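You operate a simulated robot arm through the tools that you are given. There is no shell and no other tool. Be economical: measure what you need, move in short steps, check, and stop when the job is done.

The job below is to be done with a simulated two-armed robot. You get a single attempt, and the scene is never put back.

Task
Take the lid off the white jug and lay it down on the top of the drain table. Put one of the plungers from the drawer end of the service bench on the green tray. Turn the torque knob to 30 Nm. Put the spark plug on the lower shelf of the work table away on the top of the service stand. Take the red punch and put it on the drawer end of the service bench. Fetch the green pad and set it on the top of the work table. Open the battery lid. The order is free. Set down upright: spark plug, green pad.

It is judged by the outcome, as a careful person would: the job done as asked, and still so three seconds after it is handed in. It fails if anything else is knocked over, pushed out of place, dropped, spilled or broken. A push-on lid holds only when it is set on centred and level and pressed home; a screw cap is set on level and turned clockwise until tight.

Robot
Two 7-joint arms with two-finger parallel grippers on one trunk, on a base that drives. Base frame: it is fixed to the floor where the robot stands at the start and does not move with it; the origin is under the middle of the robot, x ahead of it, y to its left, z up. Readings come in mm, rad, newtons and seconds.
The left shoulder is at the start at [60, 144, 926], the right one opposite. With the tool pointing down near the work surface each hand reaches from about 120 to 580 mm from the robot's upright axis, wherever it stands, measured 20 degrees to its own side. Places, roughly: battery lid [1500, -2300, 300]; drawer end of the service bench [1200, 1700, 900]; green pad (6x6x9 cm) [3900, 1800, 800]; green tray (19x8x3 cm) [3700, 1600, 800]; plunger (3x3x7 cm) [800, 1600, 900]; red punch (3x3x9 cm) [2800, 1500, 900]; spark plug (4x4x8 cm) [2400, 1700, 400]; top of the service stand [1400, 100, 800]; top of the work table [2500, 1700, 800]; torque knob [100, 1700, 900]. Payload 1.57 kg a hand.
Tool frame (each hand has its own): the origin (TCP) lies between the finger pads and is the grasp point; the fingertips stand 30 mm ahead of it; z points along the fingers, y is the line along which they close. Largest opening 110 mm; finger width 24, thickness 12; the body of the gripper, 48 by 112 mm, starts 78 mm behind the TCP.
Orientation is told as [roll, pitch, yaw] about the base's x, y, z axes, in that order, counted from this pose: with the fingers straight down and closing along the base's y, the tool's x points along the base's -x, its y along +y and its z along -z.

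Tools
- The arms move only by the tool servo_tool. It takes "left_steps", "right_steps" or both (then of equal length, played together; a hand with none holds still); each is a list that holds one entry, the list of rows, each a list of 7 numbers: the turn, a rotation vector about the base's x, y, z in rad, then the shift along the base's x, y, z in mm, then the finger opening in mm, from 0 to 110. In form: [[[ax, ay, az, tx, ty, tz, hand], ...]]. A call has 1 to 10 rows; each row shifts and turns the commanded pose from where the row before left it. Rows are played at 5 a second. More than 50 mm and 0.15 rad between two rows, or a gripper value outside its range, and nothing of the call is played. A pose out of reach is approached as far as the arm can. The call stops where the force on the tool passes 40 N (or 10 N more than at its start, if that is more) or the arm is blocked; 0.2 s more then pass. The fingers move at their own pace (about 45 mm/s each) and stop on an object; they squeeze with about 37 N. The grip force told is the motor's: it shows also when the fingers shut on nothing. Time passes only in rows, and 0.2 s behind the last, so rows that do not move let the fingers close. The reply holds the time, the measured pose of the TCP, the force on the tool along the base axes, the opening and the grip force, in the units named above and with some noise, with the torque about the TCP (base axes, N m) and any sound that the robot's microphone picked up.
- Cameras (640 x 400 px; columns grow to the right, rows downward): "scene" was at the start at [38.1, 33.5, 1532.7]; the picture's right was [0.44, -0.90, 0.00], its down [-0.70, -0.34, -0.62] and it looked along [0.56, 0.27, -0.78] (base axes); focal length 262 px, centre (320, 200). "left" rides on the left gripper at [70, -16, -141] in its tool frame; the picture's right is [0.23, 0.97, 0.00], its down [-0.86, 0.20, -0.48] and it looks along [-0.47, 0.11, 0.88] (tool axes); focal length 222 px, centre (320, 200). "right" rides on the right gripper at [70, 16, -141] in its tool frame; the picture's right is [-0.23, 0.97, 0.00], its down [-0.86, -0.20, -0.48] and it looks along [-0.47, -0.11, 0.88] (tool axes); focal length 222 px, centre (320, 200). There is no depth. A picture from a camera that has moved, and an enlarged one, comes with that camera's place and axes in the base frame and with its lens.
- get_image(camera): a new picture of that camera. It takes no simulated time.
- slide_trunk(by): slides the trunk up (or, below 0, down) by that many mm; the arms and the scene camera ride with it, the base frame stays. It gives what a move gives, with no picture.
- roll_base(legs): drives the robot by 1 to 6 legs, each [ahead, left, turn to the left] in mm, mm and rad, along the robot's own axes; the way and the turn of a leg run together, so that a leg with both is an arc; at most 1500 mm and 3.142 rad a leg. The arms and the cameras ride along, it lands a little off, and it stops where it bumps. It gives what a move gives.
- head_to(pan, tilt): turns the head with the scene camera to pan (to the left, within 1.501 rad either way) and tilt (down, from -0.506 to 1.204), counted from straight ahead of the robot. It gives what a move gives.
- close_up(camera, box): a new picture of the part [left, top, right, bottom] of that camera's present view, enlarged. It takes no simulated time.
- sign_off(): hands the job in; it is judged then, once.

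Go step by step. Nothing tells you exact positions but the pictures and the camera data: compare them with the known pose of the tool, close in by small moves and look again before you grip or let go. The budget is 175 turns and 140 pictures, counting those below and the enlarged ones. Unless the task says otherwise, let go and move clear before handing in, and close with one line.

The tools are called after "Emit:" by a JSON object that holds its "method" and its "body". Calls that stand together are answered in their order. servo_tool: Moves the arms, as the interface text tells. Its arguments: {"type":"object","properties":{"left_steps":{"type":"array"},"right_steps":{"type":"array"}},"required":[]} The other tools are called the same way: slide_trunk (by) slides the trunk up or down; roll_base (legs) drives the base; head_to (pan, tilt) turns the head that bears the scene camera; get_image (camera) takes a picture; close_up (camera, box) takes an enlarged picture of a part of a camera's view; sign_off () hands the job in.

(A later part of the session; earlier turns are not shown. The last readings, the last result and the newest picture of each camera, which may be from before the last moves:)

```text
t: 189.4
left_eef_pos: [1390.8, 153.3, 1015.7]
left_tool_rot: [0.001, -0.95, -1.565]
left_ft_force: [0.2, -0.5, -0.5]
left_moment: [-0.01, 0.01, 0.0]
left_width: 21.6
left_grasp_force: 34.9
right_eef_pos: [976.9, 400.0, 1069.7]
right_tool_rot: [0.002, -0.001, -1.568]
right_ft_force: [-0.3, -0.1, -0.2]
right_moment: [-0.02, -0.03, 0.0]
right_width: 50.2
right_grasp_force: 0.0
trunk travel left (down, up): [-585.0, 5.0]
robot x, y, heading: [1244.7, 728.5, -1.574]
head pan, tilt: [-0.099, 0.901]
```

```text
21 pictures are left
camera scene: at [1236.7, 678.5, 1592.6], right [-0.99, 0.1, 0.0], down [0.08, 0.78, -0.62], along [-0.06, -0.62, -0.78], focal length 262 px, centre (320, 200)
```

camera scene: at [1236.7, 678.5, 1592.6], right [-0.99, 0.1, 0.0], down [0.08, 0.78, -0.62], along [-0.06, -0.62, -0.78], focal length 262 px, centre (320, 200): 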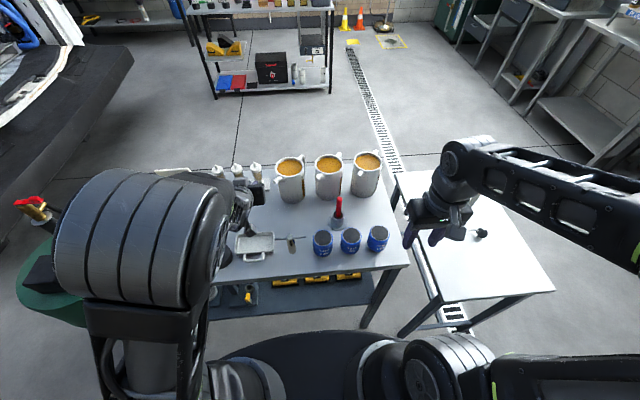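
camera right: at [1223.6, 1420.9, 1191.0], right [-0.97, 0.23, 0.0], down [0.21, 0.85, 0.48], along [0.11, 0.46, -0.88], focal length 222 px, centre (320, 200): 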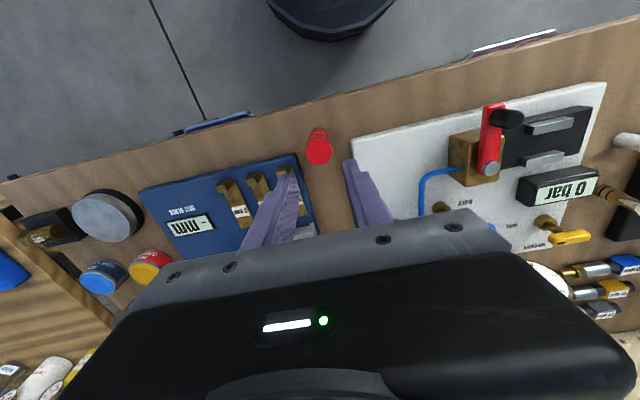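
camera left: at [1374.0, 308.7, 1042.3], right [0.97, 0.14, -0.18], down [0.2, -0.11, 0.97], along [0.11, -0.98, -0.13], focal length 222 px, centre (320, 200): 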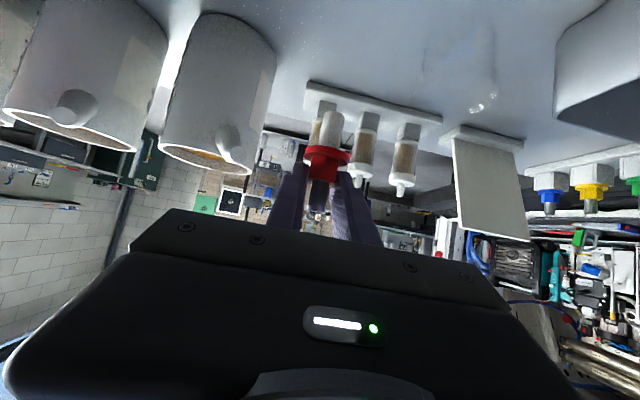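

The spot is clear ahead of the rack. I lower toward the stand top.

Emit:
{"method": "servo_tool", "body": {"left_steps": [[[0, 0, 0, 0, 0, -30, 5], [0, 0, 0, 0, 0, -30, 5], [0, 0, 0, 0, 0, -15, 5], [0, 0, 0, 0, 0, -5, 5], [0, 0, 0, 0, 0, -4, 5], [0, 0, 0, 0, 0, -4, 5], [0, 0, 0, 0, 0, -4, 5], [0, 0, 0, 0, 0, 0, 5]]]}}

Emit:
{"method": "get_image", "body": {"camera": "left"}}

Emit:
{"method": "close_up", "body": {"camera": "scene", "box": [190, 170, 330, 270]}}

```text
t: 191.2
left_eef_pos: [1391.6, 153.0, 925.1]
left_tool_rot: [0.0, -0.949, -1.565]
left_ft_force: [0.1, -1.0, 0.5]
left_moment: [-0.01, -0.02, 0.0]
left_width: 21.7
left_grasp_force: 34.7
right_eef_pos: [976.1, 400.4, 1068.8]
right_tool_rot: [0.005, 0.001, -1.571]
right_ft_force: [-0.7, -0.1, 0.3]
right_moment: [0.0, -0.02, -0.03]
right_width: 49.7
right_grasp_force: 0.2
trunk travel left (down, up): [-585.0, 5.0]
robot x, y, heading: [1244.7, 721.0, -1.566]
head pan, tilt: [-0.099, 0.901]
```

```text
20 pictures are left
camera left: at [1373.6, 309.0, 950.7], right [0.97, 0.14, -0.18], down [0.2, -0.11, 0.97], along [0.11, -0.98, -0.13], focal length 222 px, centre (320, 200)
```

left: 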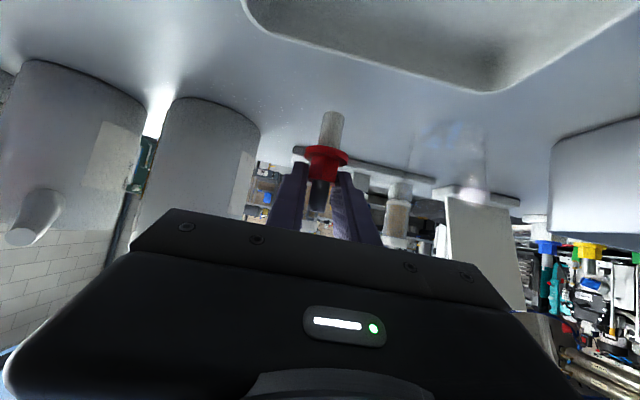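

```text
4.00 times, centred on (260, 220) of scene
camera zoom: at [1236.4, 678.2, 1592.6], right [-0.99, 0.1, 0.0], down [0.08, 0.78, -0.62], along [-0.06, -0.62, -0.78], focal length 1050 px, centre (560, 120)
```

zoom: 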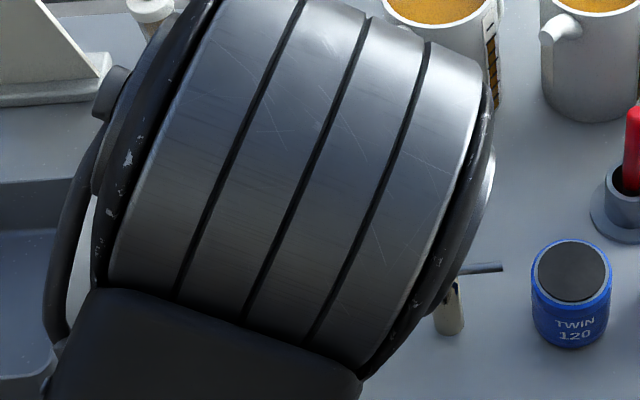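

Clear. I continue down in 3 mm steps until contact.

Emit:
{"method": "servo_tool", "body": {"left_steps": [[[0, 0, 0, 0, 0, -3, 5], [0, 0, 0, 0, 0, -3, 5], [0, 0, 0, 0, 0, -3, 5], [0, 0, 0, 0, 0, -3, 5], [0, 0, 0, 0, 0, -3, 5], [0, 0, 0, 0, 0, -3, 5]]]}}

Emit:
{"method": "close_up", "body": {"camera": "left", "box": [230, 60, 430, 200]}}

```text
t: 192.6
left_eef_pos: [1391.1, 153.3, 911.0]
left_tool_rot: [-0.004, -0.957, -1.562]
left_ft_force: [1.7, 3.6, 30.3]
left_moment: [0.06, -0.15, 0.02]
left_width: 21.5
left_grasp_force: 34.9
right_eef_pos: [975.0, 403.1, 1070.4]
right_tool_rot: [0.004, -0.001, -1.568]
right_ft_force: [0.1, 0.4, -0.4]
right_moment: [0.0, -0.02, 0.01]
right_width: 50.2
right_grasp_force: 0.1
trunk travel left (down, up): [-585.0, 5.0]
robot x, y, heading: [1246.4, 723.4, -1.568]
head pan, tilt: [-0.099, 0.901]
```

```text
2.86 times, centred on (330, 130) of left
camera zoom: at [1373.7, 309.0, 936.1], right [0.97, 0.14, -0.19], down [0.2, -0.1, 0.97], along [0.11, -0.99, -0.12], focal length 635 px, centre (291, 400)
```

zoom: 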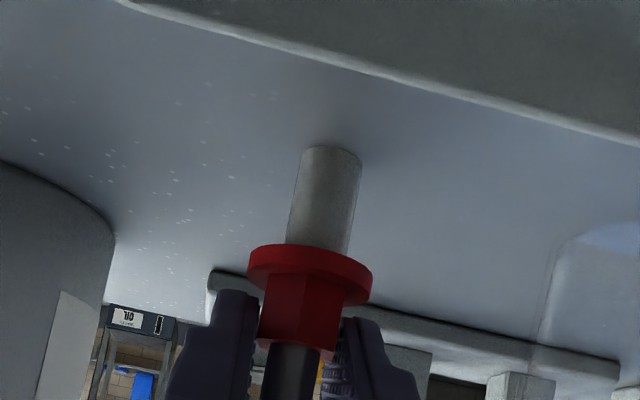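

The plug is on the stand. I relieve the push, open, and back out along the tool axis.

Emit:
{"method": "servo_tool", "body": {"left_steps": [[[0, 0, 0, 0, 0, 3, 5], [0, 0, 0, 0, 0, 0, 24], [0, 0, 0, 0, 0, 0, 32], [0, 0, 0, 0, 0, 0, 45], [0, 0, 0, 0, 0, 0, 45], [0, 0, 0, 0, 15, 11, 45], [0, 0, 0, 0, 25, 25, 45], [0, 0, 0, 0, 25, 35, 45], [0, 0, 0, 0, 0, 45, 45], [0, 0, 0, 0, 0, 45, 45]]]}}

Emit:
{"method": "get_image", "body": {"camera": "left"}}

```text
t: 194.8
left_eef_pos: [1392.6, 219.1, 1069.1]
left_tool_rot: [-0.001, -0.945, -1.563]
left_ft_force: [0.4, -0.3, 0.4]
left_moment: [-0.01, -0.01, 0.0]
left_width: 45.0
left_grasp_force: 0.0
right_eef_pos: [977.2, 401.3, 1069.2]
right_tool_rot: [0.004, 0.0, -1.569]
right_ft_force: [-0.1, -0.6, -0.1]
right_moment: [-0.01, 0.02, -0.02]
right_width: 50.0
right_grasp_force: 0.0
trunk travel left (down, up): [-585.0, 5.0]
robot x, y, heading: [1242.0, 724.6, -1.572]
head pan, tilt: [-0.099, 0.901]
```

```text
17 pictures are left
camera left: at [1374.4, 374.4, 1097.1], right [0.97, 0.14, -0.18], down [0.2, -0.11, 0.97], along [0.11, -0.98, -0.14], focal length 222 px, centre (320, 200)
```

left: 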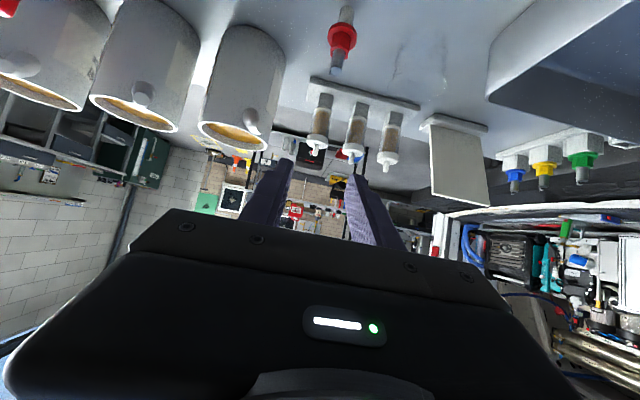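

The plug stands upright. Last is the battery lid at about (1500, −2300). I back off and drive around the left of the drain table, then look.

Emit:
{"method": "roll_base", "body": {"legs": [[-130, 0, 0], [0, -1300, 0], [1400, 0, 0]]}}

Emit:
{"method": "head_to", "body": {"pan": 0.7, "tilt": 0.4}}

Emit:
{"method": "get_image", "body": {"camera": "scene"}}

```text
t: 208.9
left_eef_pos: [129.9, -1065.9, 1070.5]
left_tool_rot: [0.001, -0.947, -1.543]
left_ft_force: [0.2, -0.1, -0.1]
left_moment: [0.0, -0.02, 0.01]
left_width: 44.7
left_grasp_force: 0.1
right_eef_pos: [-288.6, -892.4, 1068.9]
right_tool_rot: [0.004, -0.001, -1.548]
right_ft_force: [0.3, -0.2, -0.4]
right_moment: [0.0, 0.01, 0.0]
right_width: 49.9
right_grasp_force: 0.0
trunk travel left (down, up): [-585.0, 5.0]
robot x, y, heading: [-28.6, -564.8, -1.552]
head pan, tilt: [-0.099, 0.901]
```

```text
t: 210.0
left_eef_pos: [131.1, -1064.5, 1069.9]
left_tool_rot: [0.0, -0.95, -1.543]
left_ft_force: [-0.4, -0.7, 0.9]
left_moment: [0.02, -0.01, -0.01]
left_width: 45.2
left_grasp_force: 0.0
right_eef_pos: [-289.5, -890.2, 1069.3]
right_tool_rot: [0.003, 0.0, -1.549]
right_ft_force: [0.5, 0.2, -0.1]
right_moment: [0.0, 0.01, 0.02]
right_width: 49.9
right_grasp_force: 0.2
trunk travel left (down, up): [-585.0, 5.0]
robot x, y, heading: [-30.2, -561.7, -1.55]
head pan, tilt: [0.7, 0.4]
```

```text
16 pictures are left
camera scene: at [32.1, -602.3, 1635.6], right [-0.75, -0.66, 0.0], down [-0.26, 0.29, -0.92], along [0.61, -0.69, -0.39], focal length 262 px, centre (320, 200)
```

scene: 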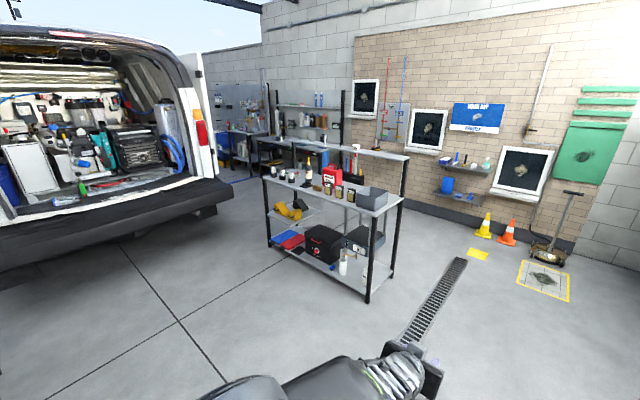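

Emit:
{"method": "close_up", "body": {"camera": "scene", "box": [255, 180, 395, 300]}}

```text
3.33 times, centred on (325, 240) of scene
camera zoom: at [32.1, -602.3, 1635.6], right [-0.75, -0.66, 0.0], down [-0.26, 0.29, -0.92], along [0.61, -0.69, -0.39], focal length 875 px, centre (303, 67)
```

zoom: 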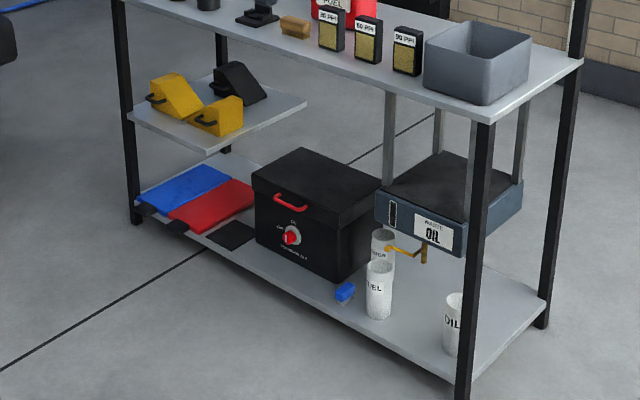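

The battery is the black box on the rack's bottom shelf, with a red handle at the lid's front; the rack front is along y ≈ −2120. I drive in front of it.

Emit:
{"method": "roll_base", "body": {"legs": [[700, 0, -0.02], [0, 1400, 0]]}}

Emit:
{"method": "slide_trunk", "body": {"by": -400}}

Emit:
{"method": "head_to", "body": {"pan": 0.0, "tilt": 0.6}}

Emit:
{"method": "get_image", "body": {"camera": "scene"}}

```text
t: 220.3
left_eef_pos: [1496.0, -1783.5, 1069.9]
left_tool_rot: [0.002, -0.947, -1.574]
left_ft_force: [-0.5, 0.0, 0.3]
left_moment: [-0.04, -0.02, -0.03]
left_width: 44.9
left_grasp_force: 0.1
right_eef_pos: [1084.3, -1598.8, 1069.6]
right_tool_rot: [0.003, -0.001, -1.577]
right_ft_force: [-0.3, -0.9, 0.4]
right_moment: [-0.01, 0.0, -0.01]
right_width: 50.0
right_grasp_force: 0.1
trunk travel left (down, up): [-585.0, 5.0]
robot x, y, heading: [1358.5, -1281.6, -1.578]
head pan, tilt: [0.7, 0.4]
```

```text
t: 224.2
left_eef_pos: [1498.3, -1783.7, 671.0]
left_tool_rot: [0.0, -0.947, -1.571]
left_ft_force: [-0.4, -0.5, -0.5]
left_moment: [-0.01, 0.02, -0.03]
left_width: 44.8
left_grasp_force: 0.0
right_eef_pos: [1083.6, -1598.7, 669.0]
right_tool_rot: [0.004, 0.0, -1.575]
right_ft_force: [-0.2, 0.3, 0.2]
right_moment: [0.03, 0.02, 0.01]
right_width: 50.2
right_grasp_force: 0.0
trunk travel left (down, up): [-185.0, 405.0]
robot x, y, heading: [1357.1, -1280.6, -1.578]
head pan, tilt: [0.7, 0.4]
```

```text
t: 225.2
left_eef_pos: [1496.3, -1783.5, 670.0]
left_tool_rot: [-0.002, -0.948, -1.574]
left_ft_force: [0.1, 0.6, -0.3]
left_moment: [0.01, -0.03, -0.02]
left_width: 45.1
left_grasp_force: 0.2
right_eef_pos: [1083.6, -1599.4, 669.1]
right_tool_rot: [0.004, 0.001, -1.576]
right_ft_force: [0.2, -0.5, -0.1]
right_moment: [-0.01, -0.02, -0.02]
right_width: 50.2
right_grasp_force: 0.2
trunk travel left (down, up): [-185.0, 405.0]
robot x, y, heading: [1353.9, -1279.1, -1.575]
head pan, tilt: [0.0, 0.6]
```

```text
14 pictures are left
camera scene: at [1353.0, -1336.2, 1217.4], right [-1.0, 0.01, 0.0], down [0.0, 0.56, -0.83], along [-0.01, -0.83, -0.56], focal length 262 px, centre (320, 200)
```

scene: 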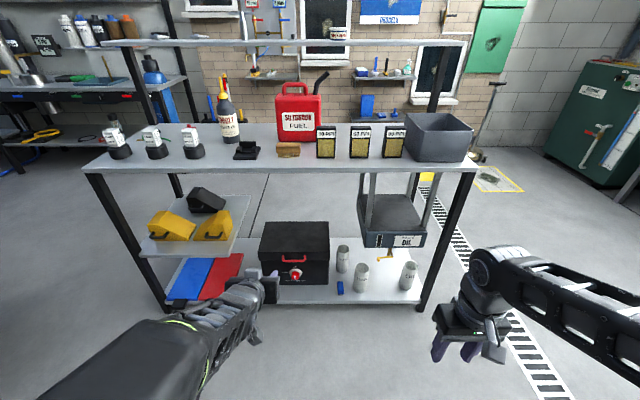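

Emit:
{"method": "close_up", "body": {"camera": "scene", "box": [240, 205, 360, 305]}}

Emit:
{"method": "get_image", "body": {"camera": "left"}}

```text
4.00 times, centred on (300, 255) of scene
camera zoom: at [1353.0, -1336.2, 1217.4], right [-1.0, 0.01, 0.0], down [0.0, 0.56, -0.83], along [-0.01, -0.83, -0.56], focal length 1050 px, centre (400, -20)
```

zoom: 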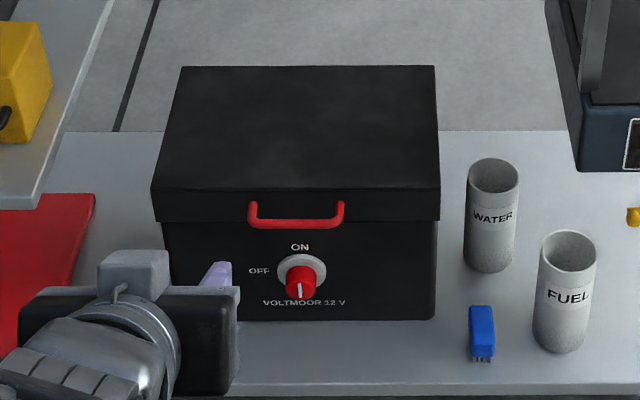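

```text
12 pictures are left
camera left: at [1481.2, -1628.7, 696.9], right [0.97, 0.13, -0.18], down [0.2, -0.11, 0.97], along [0.11, -0.99, -0.13], focal length 222 px, centre (320, 200)
```

left: 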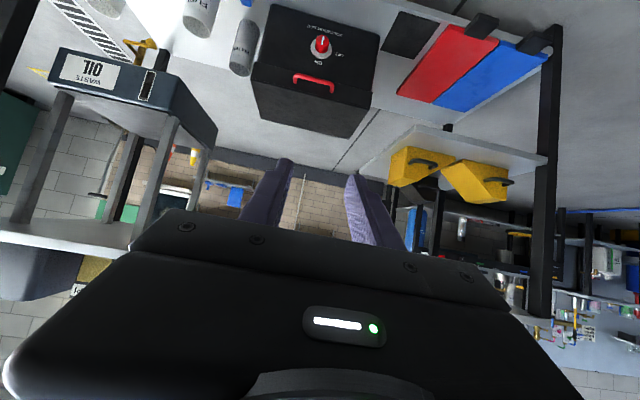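

The handle bar triangulates to (1465, −2201, 288), about 100 mm wide along x; the lid hinges at the back near y −2475. I straighten the left hand, turn it so it closes front-to-back, and pull it in.

Emit:
{"method": "servo_tool", "body": {"left_steps": [[[0.14, 0, 0, 0, 20, 0, 60], [0.14, 0, 0, 0, 20, 0, 60], [0.14, 0, 0, 0, 20, 0, 60], [0.14, 0, 0, 0, 20, 0, 60], [0.14, 0, 0, 0, 20, 0, 60], [0.14, 0, 0, 0, 20, 0, 60], [0.107, 0, 0, 0, 20, 0, 60], [0, 0, 0.149, 0, 20, 0, 60], [0, 0, 0.149, 0, 10, 0, 60], [0, 0, 0.149, 0, 10, 0, 60]]]}}

Emit:
{"method": "servo_tool", "body": {"left_steps": [[[0, 0, 0.149, 0, 0, -20, 60], [0, 0, 0.149, 0, 0, -20, 60], [0, 0, 0.149, 0, 0, -20, 60], [0, 0, 0.149, 0, 0, -20, 60], [0, 0, 0.149, 0, 0, -20, 60], [0, 0, 0.149, 0, 0, -20, 60], [0, 0, 0.149, 0, 0, -20, 60], [0, 0, 0.081, 0, 0, -20, 60], [0, 0, 0, 0, 0, -20, 60], [0, 0, 0, 0, 0, 0, 60]]]}}

```text
t: 227.4
left_eef_pos: [1497.3, -1603.8, 669.4]
left_tool_rot: [-0.001, -0.001, -1.122]
left_ft_force: [0.2, 0.3, -0.6]
left_moment: [-0.01, -0.01, 0.03]
left_width: 60.0
left_grasp_force: 0.1
right_eef_pos: [1082.7, -1599.3, 670.3]
right_tool_rot: [0.005, 0.0, -1.577]
right_ft_force: [-0.1, 0.4, -0.5]
right_moment: [0.01, -0.01, -0.03]
right_width: 50.1
right_grasp_force: 0.2
trunk travel left (down, up): [-185.0, 405.0]
robot x, y, heading: [1352.4, -1278.1, -1.58]
head pan, tilt: [0.0, 0.6]
```

```text
t: 229.6
left_eef_pos: [1496.4, -1603.8, 488.9]
left_tool_rot: [-0.001, 0.0, -0.001]
left_ft_force: [-0.4, -0.1, 0.4]
left_moment: [0.02, -0.01, 0.01]
left_width: 60.1
left_grasp_force: 0.1
right_eef_pos: [1083.4, -1599.3, 668.9]
right_tool_rot: [0.005, 0.001, -1.574]
right_ft_force: [0.2, 0.0, 0.4]
right_moment: [0.02, 0.01, 0.0]
right_width: 49.9
right_grasp_force: 0.0
trunk travel left (down, up): [-185.0, 405.0]
robot x, y, heading: [1354.1, -1278.7, -1.577]
head pan, tilt: [0.0, 0.6]
```

Emit:
{"method": "servo_tool", "body": {"left_steps": [[[0, 0, 0, 0, 20, -30, 60], [0, 0, 0, 0, 20, -30, 60], [0, 0, 0, 0, 0, 0, 60]]], "right_steps": [[[0, 0, 0, 0, 45, 0, 50], [0, 0, 0, 0, 45, 0, 50], [0, 0, 0, 0, 40, 0, 50]]]}}

Emit:
{"method": "roll_base", "body": {"legs": [[470, -35, 0]]}}

Emit:
{"method": "get_image", "body": {"camera": "scene"}}

```text
t: 230.4
left_eef_pos: [1495.5, -1576.8, 425.9]
left_tool_rot: [0.001, -0.002, 0.001]
left_ft_force: [-0.2, 0.0, 0.3]
left_moment: [0.0, 0.02, 0.03]
left_width: 59.9
left_grasp_force: 0.0
left hand out of reach, approached as far as the arm can: row 2
right_eef_pos: [1077.8, -1482.4, 687.5]
right_tool_rot: [0.004, 0.001, -1.577]
right_ft_force: [-0.7, 0.2, -0.5]
right_moment: [0.01, 0.02, -0.02]
right_width: 50.2
right_grasp_force: 0.0
right hand out of reach, approached as far as the arm can: row 3
trunk travel left (down, up): [-185.0, 405.0]
robot x, y, heading: [1353.1, -1277.5, -1.579]
head pan, tilt: [0.0, 0.6]
```

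```text
t: 233.3
left_eef_pos: [1460.1, -2046.8, 426.8]
left_tool_rot: [0.002, -0.001, 0.01]
left_ft_force: [0.4, -0.3, 0.5]
left_moment: [0.02, 0.01, 0.02]
left_width: 60.1
left_grasp_force: 0.0
right_eef_pos: [1042.5, -1956.1, 686.8]
right_tool_rot: [0.003, 0.001, -1.568]
right_ft_force: [0.3, -0.3, 0.6]
right_moment: [0.03, -0.02, -0.01]
right_width: 50.1
right_grasp_force: 0.0
trunk travel left (down, up): [-185.0, 405.0]
robot x, y, heading: [1317.3, -1747.3, -1.568]
head pan, tilt: [0.0, 0.6]
```

```text
11 pictures are left
camera scene: at [1317.1, -1806.4, 1217.4], right [-1.0, 0.0, 0.0], down [0.0, 0.56, -0.83], along [0.0, -0.83, -0.56], focal length 262 px, centre (320, 200)
```

scene: 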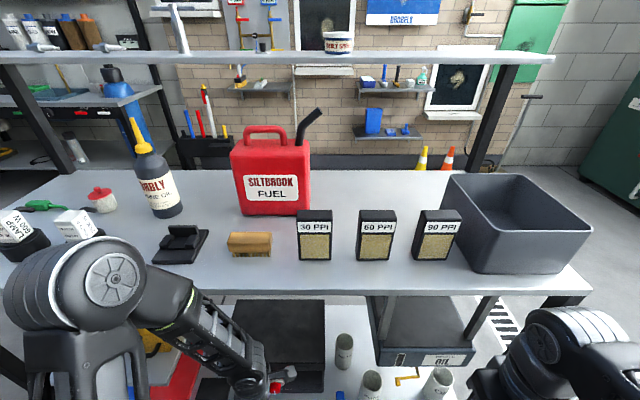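

Emit:
{"method": "get_image", "body": {"camera": "left"}}

```text
10 pictures are left
camera left: at [1390.8, -2064.3, 568.5], right [-0.24, 0.97, 0.0], down [0.85, 0.21, 0.48], along [0.47, 0.11, -0.88], focal length 222 px, centre (320, 200)
```

left: 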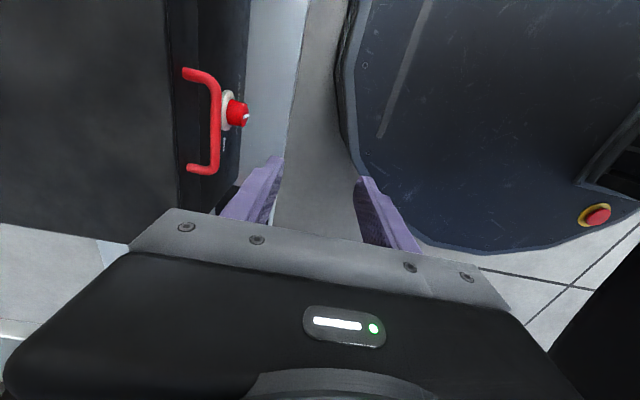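

Hand-camera rays agree on the bar at (1466, −2167, 313), standing about 40 mm off the lid front. I narrow the fingers and move above it.

Emit:
{"method": "servo_tool", "body": {"left_steps": [[[0, 0, 0, 2, -40, -9, 32], [0, 0, 0, 2, -40, -9, 32], [0, 0, 0, 2, -40, -9, 32], [0, 0, 0, 0, 0, 0, 32]]]}}

Emit:
{"method": "get_image", "body": {"camera": "left"}}

```text
t: 234.4
left_eef_pos: [1460.8, -2104.0, 373.3]
left_tool_rot: [0.117, 0.029, -0.021]
left_ft_force: [-0.1, -1.3, -1.1]
left_moment: [0.07, 0.04, 0.02]
left_width: 32.0
left_grasp_force: 0.0
right_eef_pos: [1038.1, -1975.9, 703.9]
right_tool_rot: [0.017, -0.152, -1.622]
right_ft_force: [0.3, -1.2, -1.5]
right_moment: [0.15, 0.03, -0.02]
right_width: 50.0
right_grasp_force: 0.0
trunk travel left (down, up): [-185.0, 405.0]
robot x, y, heading: [1318.8, -1729.0, -1.549]
head pan, tilt: [0.0, 0.6]
stopped in row 4 (right hand): the arm was blocked; the commanded pose is now the measured one
```

```text
9 pictures are left
camera left: at [1394.9, -2136.0, 515.6], right [-0.2, 0.97, 0.12], down [0.87, 0.12, 0.47], along [0.45, 0.2, -0.87], focal length 222 px, centre (320, 200)
```

left: 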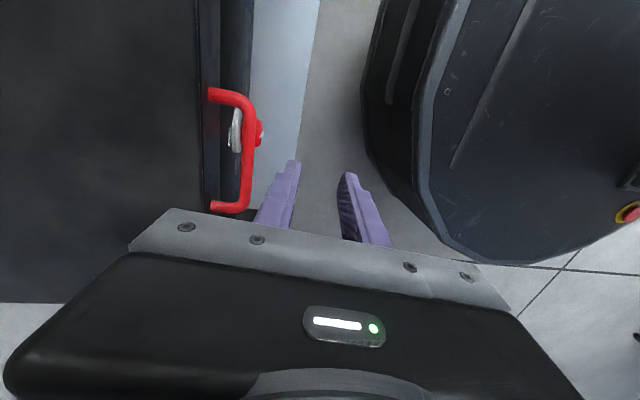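

Something blocked the arm, probably the elbow against the shelf. I undo the move and check.

Emit:
{"method": "servo_tool", "body": {"left_steps": [[[0, 0, 0, 0, 30, 10, 32], [0, 0, 0, 0, 25, 10, 32], [0, 0, 0, 0, 0, 0, 32]]]}}

Emit:
{"method": "get_image", "body": {"camera": "scene"}}

```text
t: 234.7
left_eef_pos: [1490.1, -2087.4, 319.0]
left_tool_rot: [0.242, 0.042, 0.013]
left_ft_force: [-8.1, 22.4, -0.7]
left_moment: [-2.37, -0.82, -0.2]
left_width: 31.8
left_grasp_force: 0.0
right_eef_pos: [1065.9, -2037.6, 677.1]
right_tool_rot: [0.004, -0.112, -1.596]
right_ft_force: [0.5, 0.3, 1.3]
right_moment: [-0.05, 0.18, -0.01]
right_width: 50.0
right_grasp_force: 0.0
trunk travel left (down, up): [-185.0, 405.0]
robot x, y, heading: [1337.9, -1719.3, -1.508]
head pan, tilt: [0.0, 0.6]
stopped in row 1 (left hand): the arm was blocked; the commanded pose is now the measured one
```

```text
8 pictures are left
camera scene: at [1339.1, -1720.0, 1223.4], right [-1.0, -0.06, 0.0], down [-0.04, 0.52, -0.85], along [0.05, -0.85, -0.53], focal length 262 px, centre (320, 200)
```

scene: 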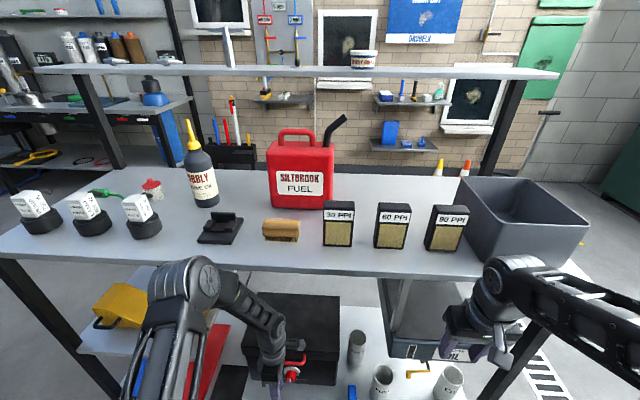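

The shelf's contents are undisturbed, but the elbow seems wedged under the top shelf. I lower the trunk a little to free it.

Emit:
{"method": "slide_trunk", "body": {"by": -50}}

```text
t: 235.1
left_eef_pos: [1507.3, -2085.8, 292.9]
left_tool_rot: [0.271, 0.044, 0.032]
left_ft_force: [0.0, 3.1, -8.1]
left_moment: [-0.18, 0.01, 0.01]
left_width: 31.8
left_grasp_force: 0.1
right_eef_pos: [1097.7, -2054.8, 636.8]
right_tool_rot: [0.002, 0.004, -1.526]
right_ft_force: [-0.2, 1.8, 1.5]
right_moment: [-0.19, -0.02, 0.02]
right_width: 50.5
right_grasp_force: 0.0
trunk travel left (down, up): [-177.0, 413.0]
robot x, y, heading: [1343.9, -1708.7, -1.472]
head pan, tilt: [0.0, 0.6]
stopped: the arm was blocked; the commanded pose is now the measured one
```

Emit:
{"method": "get_image", "body": {"camera": "scene"}}

```text
7 pictures are left
camera scene: at [1354.1, -1768.8, 1206.8], right [-0.99, -0.1, 0.0], down [-0.06, 0.56, -0.82], along [0.09, -0.82, -0.57], focal length 262 px, centre (320, 200)
```

scene: 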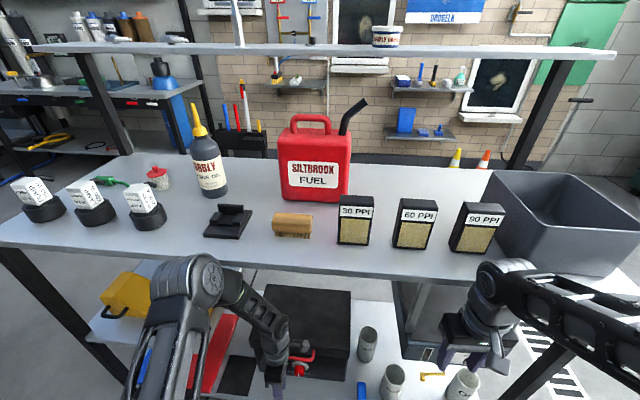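

The robot is free again but has turned slightly; the right hand hangs near the oil drawer. I pull the right hand back and the left hand slightly back.

Emit:
{"method": "servo_tool", "body": {"right_steps": [[[0, 0, 0, -10, 30, 20, 50], [0, 0, 0, -10, 40, 10, 50], [0, 0, 0, -10, 40, 0, 50], [0, 0, 0, 0, 0, 0, 50]]], "left_steps": [[[0, 0, 0, 0, 0, 0, 32], [0, 0, 0, 0, 0, 0, 32], [0, 0, 0, 0, 0, 0, 32], [0, 0, 0, 0, 0, 0, 32]]]}}

```text
t: 236.1
left_eef_pos: [1504.1, -2078.3, 296.8]
left_tool_rot: [0.269, 0.044, 0.028]
left_ft_force: [0.2, 0.1, -0.3]
left_moment: [0.02, 0.03, 0.0]
left_width: 32.1
left_grasp_force: 0.0
right_eef_pos: [1069.4, -1939.6, 672.4]
right_tool_rot: [0.002, -0.002, -1.526]
right_ft_force: [0.1, 0.2, -0.6]
right_moment: [0.03, 0.01, 0.01]
right_width: 50.1
right_grasp_force: 0.0
trunk travel left (down, up): [-177.0, 413.0]
robot x, y, heading: [1345.8, -1710.3, -1.465]
head pan, tilt: [0.0, 0.6]
```

No forces remain. I tilt the left hand forward 0.4 rad while raising it to z 400, keeping the elbow away from the shelf.

Emit:
{"method": "servo_tool", "body": {"left_steps": [[[-0.134, 0, 0, 0, 0, 25, 32], [-0.134, 0, 0, -6, 0, 25, 32], [-0.134, 0, 0, -8, 0, 20, 32], [-0.134, 0, 0, -8, 0, 20, 32], [-0.134, 0, 0, -8, 0, 15, 32], [0, 0, 0, -8, 0, 0, 32], [0, 0, 0, 0, 0, 0, 32]]]}}

Emit:
{"method": "get_image", "body": {"camera": "left"}}

```text
t: 237.7
left_eef_pos: [1462.8, -2086.7, 407.6]
left_tool_rot: [-0.423, 0.049, -0.003]
left_ft_force: [0.1, -0.4, -0.3]
left_moment: [0.0, 0.01, 0.01]
left_width: 31.8
left_grasp_force: 0.0
right_eef_pos: [1066.0, -1940.5, 671.7]
right_tool_rot: [0.006, -0.002, -1.526]
right_ft_force: [0.3, -0.3, -0.1]
right_moment: [-0.01, -0.01, -0.01]
right_width: 50.3
right_grasp_force: 0.1
trunk travel left (down, up): [-177.0, 413.0]
robot x, y, heading: [1344.4, -1709.7, -1.467]
head pan, tilt: [0.0, 0.6]
```

```text
6 pictures are left
camera left: at [1401.1, -2044.6, 548.0], right [-0.24, 0.89, -0.39], down [0.87, 0.37, 0.31], along [0.42, -0.26, -0.87], focal length 222 px, centre (320, 200)
```

left: 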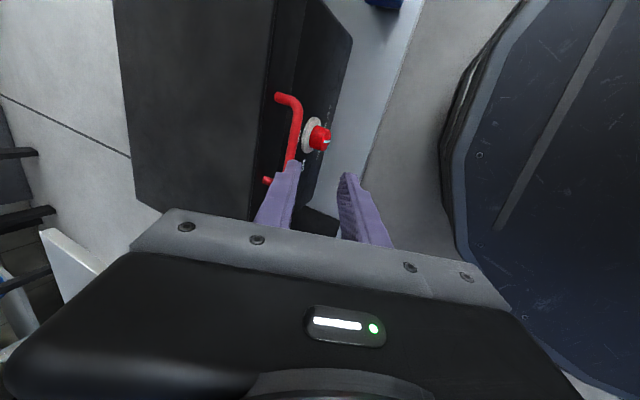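

The ray again gives the bar at (1460–1466, −2167, 313). I go to 60 mm short along the tool axis, then slide the fingers around the bar.

Emit:
{"method": "servo_tool", "body": {"left_steps": [[[0, 0, 0, 0, -25, -13, 32], [0, 0, 0, 0, -24, -13, 32], [0, 0, 0, 0, 0, 0, 32]]]}}

Emit:
{"method": "close_up", "body": {"camera": "left", "box": [220, 70, 400, 220]}}

```text
t: 238.5
left_eef_pos: [1465.2, -2134.8, 382.8]
left_tool_rot: [-0.419, 0.048, -0.003]
left_ft_force: [0.0, -0.7, 0.1]
left_moment: [0.01, -0.02, -0.01]
left_width: 32.0
left_grasp_force: 0.1
right_eef_pos: [1066.2, -1940.3, 671.5]
right_tool_rot: [0.006, -0.002, -1.528]
right_ft_force: [0.6, -0.5, 0.6]
right_moment: [-0.01, -0.01, 0.04]
right_width: 49.9
right_grasp_force: 0.2
trunk travel left (down, up): [-177.0, 413.0]
robot x, y, heading: [1345.1, -1708.7, -1.469]
head pan, tilt: [0.0, 0.6]
```

```text
2.67 times, centred on (310, 145) of left
camera zoom: at [1401.6, -2093.7, 522.5], right [-0.24, 0.89, -0.38], down [0.87, 0.37, 0.31], along [0.42, -0.26, -0.87], focal length 592 px, centre (347, 347)
```

zoom: 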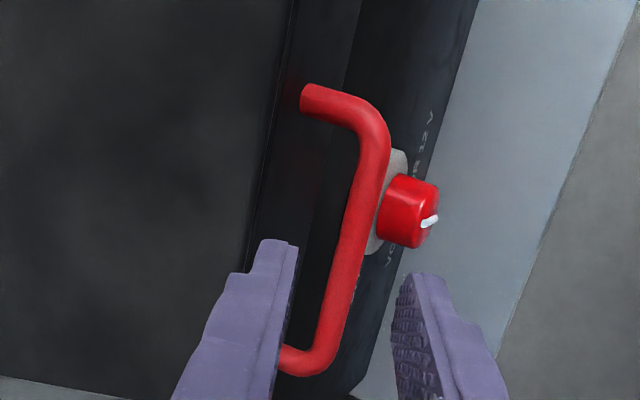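

The fingers straddle the bar. I narrow to 26 mm, bias away from the lid, and slide down around the bar, then close to a cage.

Emit:
{"method": "servo_tool", "body": {"left_steps": [[[0, 0, 0, 0, 2, 0, 26], [0, 0, 0, 0, -6, -14, 26], [0, 0, 0, 0, -6, -15, 26], [0, 0, 0, 0, -6, -15, 26], [0, 0, 0, 0, -5, -13, 26], [0, 0, 0, 0, 0, 0, 26]]]}}

Emit:
{"method": "close_up", "body": {"camera": "left", "box": [220, 70, 400, 220]}}

```text
t: 239.9
left_eef_pos: [1465.4, -2158.2, 324.3]
left_tool_rot: [-0.419, 0.049, -0.004]
left_ft_force: [0.0, 0.5, 0.2]
left_moment: [0.0, 0.03, 0.02]
left_width: 26.2
left_grasp_force: 0.0
right_eef_pos: [1064.6, -1940.2, 672.1]
right_tool_rot: [0.007, -0.002, -1.526]
right_ft_force: [-0.1, -0.1, 0.2]
right_moment: [-0.03, 0.04, 0.0]
right_width: 50.1
right_grasp_force: 0.1
trunk travel left (down, up): [-177.0, 413.0]
robot x, y, heading: [1348.1, -1707.1, -1.466]
head pan, tilt: [0.0, 0.6]
```

```text
2.67 times, centred on (310, 145) of left
camera zoom: at [1402.1, -2115.1, 464.4], right [-0.24, 0.89, -0.38], down [0.87, 0.37, 0.31], along [0.42, -0.26, -0.87], focal length 592 px, centre (347, 347)
```

zoom: 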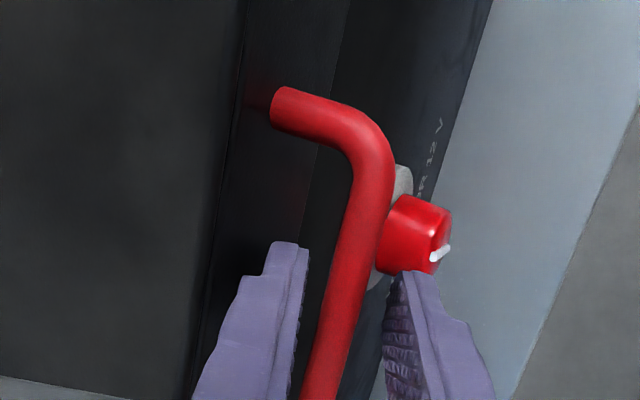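

The bar is inside the fingers and nothing is touching. I close to a cage and lift along the hinge arc to about 30°, tilting the hand gradually.

Emit:
{"method": "servo_tool", "body": {"left_steps": [[[0, 0, 0, 0, 0, 0, 14], [0, 0, 0, 0, 0, 0, 14], [0, 0, 0, 0, -1, 24, 14], [-0.05, 0, 0, 0, -3, 24, 14], [-0.05, 0, 0, 0, -5, 23, 14], [-0.05, 0, 0, 0, -7, 23, 14], [-0.05, 0, 0, 0, -9, 22, 14], [-0.05, 0, 0, 0, -11, 21, 14], [0, 0, 0, 0, 0, 0, 14]]]}}

```text
t: 241.9
left_eef_pos: [1466.5, -2192.3, 464.3]
left_tool_rot: [-0.668, 0.045, -0.015]
left_ft_force: [-0.7, 2.0, 0.2]
left_moment: [0.08, 0.04, -0.04]
left_width: 15.6
left_grasp_force: 1.0
right_eef_pos: [1065.6, -1942.2, 672.9]
right_tool_rot: [0.007, -0.001, -1.528]
right_ft_force: [-0.4, -0.1, -0.8]
right_moment: [-0.04, 0.01, -0.02]
right_width: 50.1
right_grasp_force: 0.1
trunk travel left (down, up): [-177.0, 413.0]
robot x, y, heading: [1345.3, -1711.0, -1.469]
head pan, tilt: [0.0, 0.6]
```

Forces are small and the fingers hold something 15.6 mm thick. I check with a picture.

Emit:
{"method": "get_image", "body": {"camera": "scene"}}

```text
3 pictures are left
camera scene: at [1351.4, -1769.2, 1209.2], right [-0.99, -0.1, 0.0], down [-0.06, 0.56, -0.83], along [0.09, -0.82, -0.56], focal length 262 px, centre (320, 200)
```

scene: 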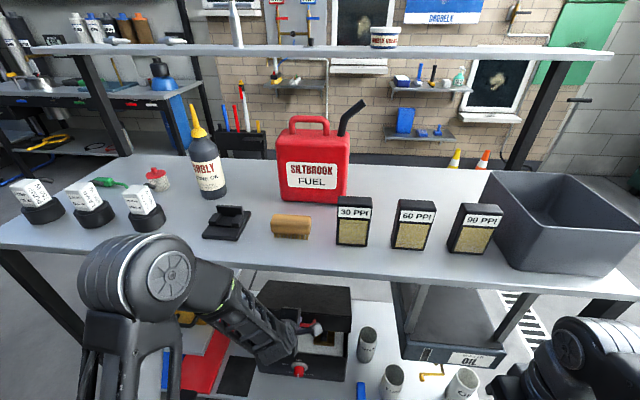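

The lid is rising. Before going deeper I lower the trunk in steps (raising the hand in compensation) so the elbow passes below the top shelf.

Emit:
{"method": "slide_trunk", "body": {"by": -40}}

Emit:
{"method": "servo_tool", "body": {"left_steps": [[[0, 0, 0, 0, 0, 20, 14], [0, 0, 0, 0, 0, 20, 14]]]}}

Emit:
{"method": "slide_trunk", "body": {"by": -40}}

Emit:
{"method": "servo_tool", "body": {"left_steps": [[[0, 0, 0, 0, 0, 20, 14], [0, 0, 0, 0, 0, 20, 14]]]}}

```text
t: 242.7
left_eef_pos: [1464.6, -2191.8, 424.1]
left_tool_rot: [-0.669, 0.047, -0.016]
left_ft_force: [0.1, 0.1, 0.4]
left_moment: [0.0, 0.02, -0.01]
left_width: 13.6
left_grasp_force: 0.2
right_eef_pos: [1066.1, -1940.5, 632.4]
right_tool_rot: [0.006, -0.003, -1.526]
right_ft_force: [0.1, -1.0, 0.3]
right_moment: [-0.04, 0.01, 0.0]
right_width: 50.3
right_grasp_force: 0.1
trunk travel left (down, up): [-137.0, 453.0]
robot x, y, heading: [1344.0, -1711.1, -1.467]
head pan, tilt: [0.0, 0.6]
```

```text
t: 243.3
left_eef_pos: [1465.9, -2191.7, 463.0]
left_tool_rot: [-0.667, 0.047, -0.015]
left_ft_force: [-0.9, -0.4, 0.1]
left_moment: [0.03, 0.01, 0.0]
left_width: 14.2
left_grasp_force: 0.0
right_eef_pos: [1065.6, -1942.3, 632.6]
right_tool_rot: [0.007, -0.001, -1.527]
right_ft_force: [-0.5, -0.6, 0.1]
right_moment: [0.05, 0.03, 0.02]
right_width: 50.3
right_grasp_force: 0.0
trunk travel left (down, up): [-137.0, 453.0]
robot x, y, heading: [1341.9, -1713.9, -1.467]
head pan, tilt: [0.0, 0.6]
```

```text
t: 244.1
left_eef_pos: [1464.8, -2192.3, 421.7]
left_tool_rot: [-0.671, 0.046, -0.014]
left_ft_force: [0.0, 0.5, -0.9]
left_moment: [0.02, 0.0, 0.06]
left_width: 13.1
left_grasp_force: 0.1
right_eef_pos: [1066.2, -1939.5, 592.2]
right_tool_rot: [0.008, -0.003, -1.526]
right_ft_force: [-0.1, -0.1, -1.5]
right_moment: [0.02, 0.02, 0.01]
right_width: 50.1
right_grasp_force: 0.0
trunk travel left (down, up): [-97.0, 493.0]
robot x, y, heading: [1346.6, -1711.1, -1.463]
head pan, tilt: [0.0, 0.6]
```

```text
t: 244.7
left_eef_pos: [1464.2, -2191.7, 463.3]
left_tool_rot: [-0.669, 0.049, -0.014]
left_ft_force: [0.0, 0.1, -0.6]
left_moment: [0.01, 0.02, 0.02]
left_width: 14.4
left_grasp_force: 0.2
right_eef_pos: [1065.9, -1940.4, 591.7]
right_tool_rot: [0.006, -0.002, -1.526]
right_ft_force: [0.2, -0.7, 0.5]
right_moment: [-0.03, 0.01, -0.02]
right_width: 50.1
right_grasp_force: 0.0
trunk travel left (down, up): [-97.0, 493.0]
robot x, y, heading: [1348.8, -1713.8, -1.466]
head pan, tilt: [0.0, 0.6]
```

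Emit:
{"method": "get_image", "body": {"camera": "left"}}

```text
2 pictures are left
camera left: at [1401.5, -2116.4, 587.6], right [-0.24, 0.77, -0.59], down [0.87, 0.44, 0.21], along [0.42, -0.47, -0.78], focal length 222 px, centre (320, 200)
```

left: 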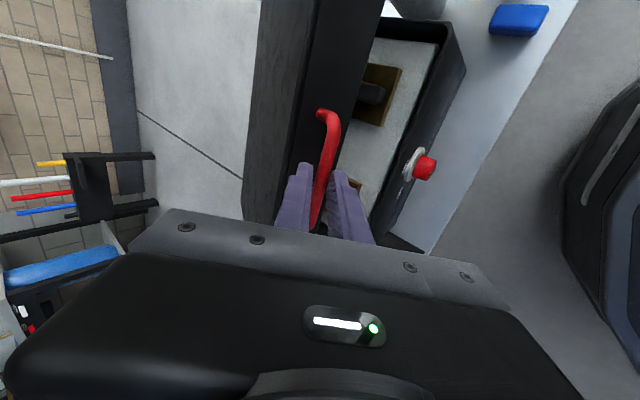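

The bar is still caged and the lid is up. I lower once more, then follow the arc onward.

Emit:
{"method": "slide_trunk", "body": {"by": -40}}

Emit:
{"method": "servo_tool", "body": {"left_steps": [[[0, 0, 0, 0, 0, 20, 14], [0, 0, 0, 0, 0, 20, 14], [-0.06, 0, 0, 0, -12, 20, 14], [-0.06, 0, 0, 0, -14, 19, 14], [-0.06, 0, 0, 0, -16, 18, 14], [-0.06, 0, 0, 0, -17, 16, 14]]]}}

```text
t: 245.6
left_eef_pos: [1464.9, -2192.4, 423.0]
left_tool_rot: [-0.668, 0.045, -0.016]
left_ft_force: [0.3, 0.6, 0.4]
left_moment: [0.04, 0.02, 0.0]
left_width: 13.7
left_grasp_force: 0.0
right_eef_pos: [1065.7, -1940.7, 551.8]
right_tool_rot: [0.006, -0.001, -1.525]
right_ft_force: [-0.8, -1.4, -0.9]
right_moment: [0.0, 0.0, 0.03]
right_width: 50.4
right_grasp_force: 0.1
trunk travel left (down, up): [-57.0, 533.0]
robot x, y, heading: [1344.6, -1709.3, -1.467]
head pan, tilt: [0.0, 0.6]
```

```text
t: 246.9
left_eef_pos: [1463.5, -2250.6, 535.3]
left_tool_rot: [-0.912, 0.04, -0.026]
left_ft_force: [-0.8, -0.5, 0.0]
left_moment: [0.0, 0.0, 0.0]
left_width: 14.1
left_grasp_force: 0.1
right_eef_pos: [1066.6, -1941.0, 551.6]
right_tool_rot: [0.008, -0.003, -1.526]
right_ft_force: [-0.1, -0.4, 0.2]
right_moment: [0.0, 0.03, 0.0]
right_width: 50.0
right_grasp_force: 0.1
trunk travel left (down, up): [-57.0, 533.0]
robot x, y, heading: [1342.2, -1713.3, -1.465]
head pan, tilt: [0.0, 0.6]
```

Smooth so far. I continue to about 70°.

Emit:
{"method": "servo_tool", "body": {"left_steps": [[[-0.06, 0, 0, 0, -19, 14, 14], [-0.06, 0, 0, 0, -20, 13, 14], [-0.06, 0, 0, 0, -21, 11, 14], [-0.06, 0, 0, 0, -22, 9, 14], [0, 0, 0, 0, 0, 0, 14]]]}}

```text
t: 248.2
left_eef_pos: [1463.8, -2332.8, 579.6]
left_tool_rot: [-1.152, 0.034, -0.035]
left_ft_force: [-0.1, 0.3, -0.4]
left_moment: [0.01, -0.01, 0.0]
left_width: 13.9
left_grasp_force: 0.1
right_eef_pos: [1065.1, -1940.3, 553.5]
right_tool_rot: [0.006, -0.001, -1.527]
right_ft_force: [-0.3, 0.0, 0.6]
right_moment: [0.0, -0.01, 0.01]
right_width: 50.2
right_grasp_force: 0.0
trunk travel left (down, up): [-57.0, 533.0]
robot x, y, heading: [1344.5, -1712.1, -1.47]
head pan, tilt: [0.0, 0.6]
```

Emit:
{"method": "servo_tool", "body": {"left_steps": [[[-0.04, 0, 0, 0, -23, 7, 14], [-0.04, 0, 0, 0, -23, 5, 14], [0, 0, 0, 0, -24, 2, 14], [0, 0, 0, 0, -24, 0, 14], [0, 0, 0, 0, -24, -2, 14], [0, 0, 0, 0, 0, 0, 14]]]}}

Emit:
{"method": "get_image", "body": {"camera": "scene"}}

```text
t: 249.6
left_eef_pos: [1463.6, -2431.8, 595.4]
left_tool_rot: [-1.228, 0.028, -0.042]
left_ft_force: [-0.5, 0.1, -0.1]
left_moment: [-0.03, 0.01, -0.01]
left_width: 13.9
left_grasp_force: 0.1
right_eef_pos: [1068.1, -1929.7, 554.9]
right_tool_rot: [0.004, -0.016, -1.518]
right_ft_force: [0.1, 1.0, -0.3]
right_moment: [0.0, -0.04, 0.0]
right_width: 50.2
right_grasp_force: 0.0
trunk travel left (down, up): [-57.0, 533.0]
robot x, y, heading: [1344.6, -1704.1, -1.46]
head pan, tilt: [0.0, 0.6]
```

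```text
1 pictures are left
camera scene: at [1353.3, -1748.1, 1088.6], right [-0.99, -0.11, 0.0], down [-0.06, 0.55, -0.83], along [0.09, -0.83, -0.55], focal length 262 px, centre (320, 200)
```

scene: 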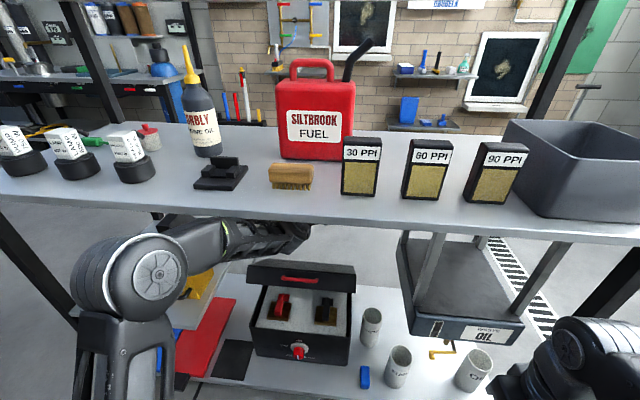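

The lid now stays open by itself at roughly 42°, but the hand slipped past the bar. To open it fully I back out, lower the closed fingers, and push the lid up and back from underneath.

Emit:
{"method": "roll_base", "body": {"legs": [[-300, 0, 0]]}}

Emit:
{"method": "servo_tool", "body": {"left_steps": [[[0, 0, 0, 10, 0, -40, 0], [0, 0, 0, 10, 0, -40, 0], [0, 0, 0, 10, 0, -40, 0], [0, 0, 0, 0, 0, -40, 0], [0, 0, 0, 0, 0, -25, 0], [0, 0, 0, 0, 0, 0, 0]]]}}

```text
t: 251.6
left_eef_pos: [1431.4, -2158.1, 595.2]
left_tool_rot: [-1.229, 0.031, -0.038]
left_ft_force: [0.2, -0.4, -0.2]
left_moment: [-0.02, -0.04, -0.01]
left_width: 14.1
left_grasp_force: 0.0
right_eef_pos: [1035.3, -1646.3, 553.0]
right_tool_rot: [0.007, -0.002, -1.529]
right_ft_force: [-0.4, -0.2, 0.3]
right_moment: [-0.01, -0.01, 0.02]
right_width: 50.1
right_grasp_force: 0.0
trunk travel left (down, up): [-57.0, 533.0]
robot x, y, heading: [1313.0, -1419.0, -1.469]
head pan, tilt: [0.0, 0.6]
```

```text
t: 253.0
left_eef_pos: [1462.1, -2155.7, 411.2]
left_tool_rot: [-1.23, 0.031, -0.039]
left_ft_force: [-0.2, 0.2, -0.8]
left_moment: [0.0, 0.02, -0.02]
left_width: 0.0
left_grasp_force: 21.2
right_eef_pos: [1035.5, -1646.3, 553.7]
right_tool_rot: [0.007, -0.001, -1.531]
right_ft_force: [0.6, 0.2, 0.1]
right_moment: [-0.01, 0.02, 0.01]
right_width: 50.2
right_grasp_force: 0.1
trunk travel left (down, up): [-57.0, 533.0]
robot x, y, heading: [1316.2, -1417.8, -1.465]
head pan, tilt: [0.0, 0.6]
```

Emit:
{"method": "roll_base", "body": {"legs": [[112, 0, 0]]}}

Emit:
{"method": "servo_tool", "body": {"left_steps": [[[0, 0, 0, -8, 0, 20, 0], [0, 0, 0, 0, 0, 25, 0], [0, 0, 0, 0, 0, 25, 0], [0, 0, 0, 0, 0, 25, 0], [0, 0, 0, 0, 0, 25, 0], [0, 0, 0, 0, 0, 25, 0], [0, 0, 0, 0, 0, 0, 0]]]}}

```text
t: 254.2
left_eef_pos: [1474.0, -2267.8, 412.8]
left_tool_rot: [-1.229, 0.032, -0.038]
left_ft_force: [-0.5, 0.5, -0.4]
left_moment: [-0.04, 0.01, 0.0]
left_width: 0.0
left_grasp_force: 21.5
right_eef_pos: [1046.0, -1758.1, 552.3]
right_tool_rot: [0.006, -0.002, -1.528]
right_ft_force: [-0.9, 0.1, -0.2]
right_moment: [-0.03, 0.02, -0.01]
right_width: 50.2
right_grasp_force: 0.1
trunk travel left (down, up): [-57.0, 533.0]
robot x, y, heading: [1327.7, -1530.9, -1.473]
head pan, tilt: [0.0, 0.6]
```

```text
t: 255.8
left_eef_pos: [1466.6, -2267.5, 558.9]
left_tool_rot: [-1.228, 0.032, -0.038]
left_ft_force: [0.1, 0.2, -0.9]
left_moment: [0.0, -0.01, -0.02]
left_width: 0.1
left_grasp_force: 21.1
right_eef_pos: [1047.1, -1757.0, 552.6]
right_tool_rot: [0.008, -0.001, -1.529]
right_ft_force: [0.2, -0.2, 0.3]
right_moment: [0.02, 0.01, -0.01]
right_width: 50.0
right_grasp_force: 0.0
trunk travel left (down, up): [-57.0, 533.0]
robot x, y, heading: [1322.9, -1529.4, -1.464]
head pan, tilt: [0.0, 0.6]
```

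I back out a little, lower to z 450 and push deeper under the lid, so it is swung well back.

Emit:
{"method": "roll_base", "body": {"legs": [[-110, 0, 0]]}}

Emit:
{"method": "servo_tool", "body": {"left_steps": [[[0, 0, 0, 0, 0, -40, 0], [0, 0, 0, 0, 0, -40, 0], [0, 0, 0, 0, 0, -40, 0], [0, 0, 0, 0, 0, -15, 0], [0, 0, 0, 0, 0, 0, 0]]]}}

Emit:
{"method": "roll_base", "body": {"legs": [[150, 0, 0]]}}

```text
t: 257.0
left_eef_pos: [1456.1, -2158.1, 557.4]
left_tool_rot: [-1.228, 0.031, -0.04]
left_ft_force: [0.1, 0.4, -0.6]
left_moment: [0.02, -0.01, 0.01]
left_width: 0.0
left_grasp_force: 21.2
right_eef_pos: [1035.1, -1647.5, 552.7]
right_tool_rot: [0.006, -0.001, -1.526]
right_ft_force: [-0.2, -0.5, -0.1]
right_moment: [0.0, 0.0, 0.0]
right_width: 50.2
right_grasp_force: 0.0
trunk travel left (down, up): [-57.0, 533.0]
robot x, y, heading: [1312.4, -1418.8, -1.47]
head pan, tilt: [0.0, 0.6]
```

```text
t: 258.2
left_eef_pos: [1457.2, -2156.3, 422.3]
left_tool_rot: [-1.227, 0.031, -0.038]
left_ft_force: [0.8, 0.0, -0.4]
left_moment: [0.01, 0.02, -0.02]
left_width: 0.1
left_grasp_force: 21.3
right_eef_pos: [1036.2, -1647.0, 552.2]
right_tool_rot: [0.007, -0.003, -1.528]
right_ft_force: [0.2, -0.1, -0.2]
right_moment: [0.0, 0.0, -0.01]
right_width: 50.0
right_grasp_force: 0.0
trunk travel left (down, up): [-57.0, 533.0]
robot x, y, heading: [1315.4, -1418.8, -1.474]
head pan, tilt: [0.0, 0.6]
```

```text
t: 259.6
left_eef_pos: [1472.1, -2307.4, 423.0]
left_tool_rot: [-1.228, 0.032, -0.039]
left_ft_force: [0.3, 0.0, 0.2]
left_moment: [0.01, 0.0, -0.01]
left_width: 0.0
left_grasp_force: 21.1
right_eef_pos: [1050.1, -1798.6, 551.4]
right_tool_rot: [0.007, -0.003, -1.528]
right_ft_force: [0.3, 0.4, 0.4]
right_moment: [-0.02, -0.01, -0.03]
right_width: 49.9
right_grasp_force: 0.0
trunk travel left (down, up): [-57.0, 533.0]
robot x, y, heading: [1331.3, -1566.2, -1.468]
head pan, tilt: [0.0, 0.6]
```

Emit:
{"method": "servo_tool", "body": {"left_steps": [[[0, 0, 0, 0, 0, 12, 0], [0, 0, 0, 0, 0, 12, 0], [0, 0, 0, 0, 0, 12, 0], [0, 0, 0, 0, 0, 0, 0]]]}}

Emit:
{"method": "roll_base", "body": {"legs": [[50, 0, 0], [45, 0, 0]]}}

Emit:
{"method": "servo_tool", "body": {"left_steps": [[[0, 0, 0, 0, -8, 8, 0], [0, 0, 0, 0, -8, 8, 0], [0, 0, 0, 0, 0, 0, 0], [0, 0, 0, 0, 0, 0, 0]]]}}

```text
t: 260.6
left_eef_pos: [1471.1, -2308.0, 460.6]
left_tool_rot: [-1.23, 0.031, -0.037]
left_ft_force: [0.0, 0.1, -0.3]
left_moment: [-0.03, 0.01, 0.0]
left_width: 0.1
left_grasp_force: 21.3
right_eef_pos: [1050.8, -1798.6, 552.3]
right_tool_rot: [0.007, -0.001, -1.528]
right_ft_force: [0.0, -0.7, -0.2]
right_moment: [0.03, 0.0, -0.02]
right_width: 50.2
right_grasp_force: 0.0
trunk travel left (down, up): [-57.0, 533.0]
robot x, y, heading: [1329.4, -1569.7, -1.466]
head pan, tilt: [0.0, 0.6]
```

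```text
t: 262.0
left_eef_pos: [1483.4, -2402.7, 461.4]
left_tool_rot: [-1.228, 0.032, -0.035]
left_ft_force: [0.2, 0.3, 0.8]
left_moment: [-0.02, 0.0, -0.01]
left_width: 0.0
left_grasp_force: 21.5
right_eef_pos: [1061.2, -1893.2, 552.7]
right_tool_rot: [0.008, -0.002, -1.526]
right_ft_force: [0.1, -0.1, 0.1]
right_moment: [0.0, -0.02, 0.01]
right_width: 50.3
right_grasp_force: 0.1
trunk travel left (down, up): [-57.0, 533.0]
robot x, y, heading: [1343.4, -1664.6, -1.466]
head pan, tilt: [0.0, 0.6]
```

```text
t: 263.0
left_eef_pos: [1483.4, -2418.9, 476.2]
left_tool_rot: [-1.229, 0.031, -0.036]
left_ft_force: [1.0, 1.0, -0.2]
left_moment: [0.0, -0.01, 0.01]
left_width: 0.0
left_grasp_force: 21.0
right_eef_pos: [1061.5, -1894.1, 552.2]
right_tool_rot: [0.007, -0.002, -1.526]
right_ft_force: [0.0, -0.3, 0.7]
right_moment: [0.0, 0.02, 0.02]
right_width: 50.1
right_grasp_force: 0.0
trunk travel left (down, up): [-57.0, 533.0]
robot x, y, heading: [1338.8, -1665.5, -1.465]
head pan, tilt: [0.0, 0.6]
```

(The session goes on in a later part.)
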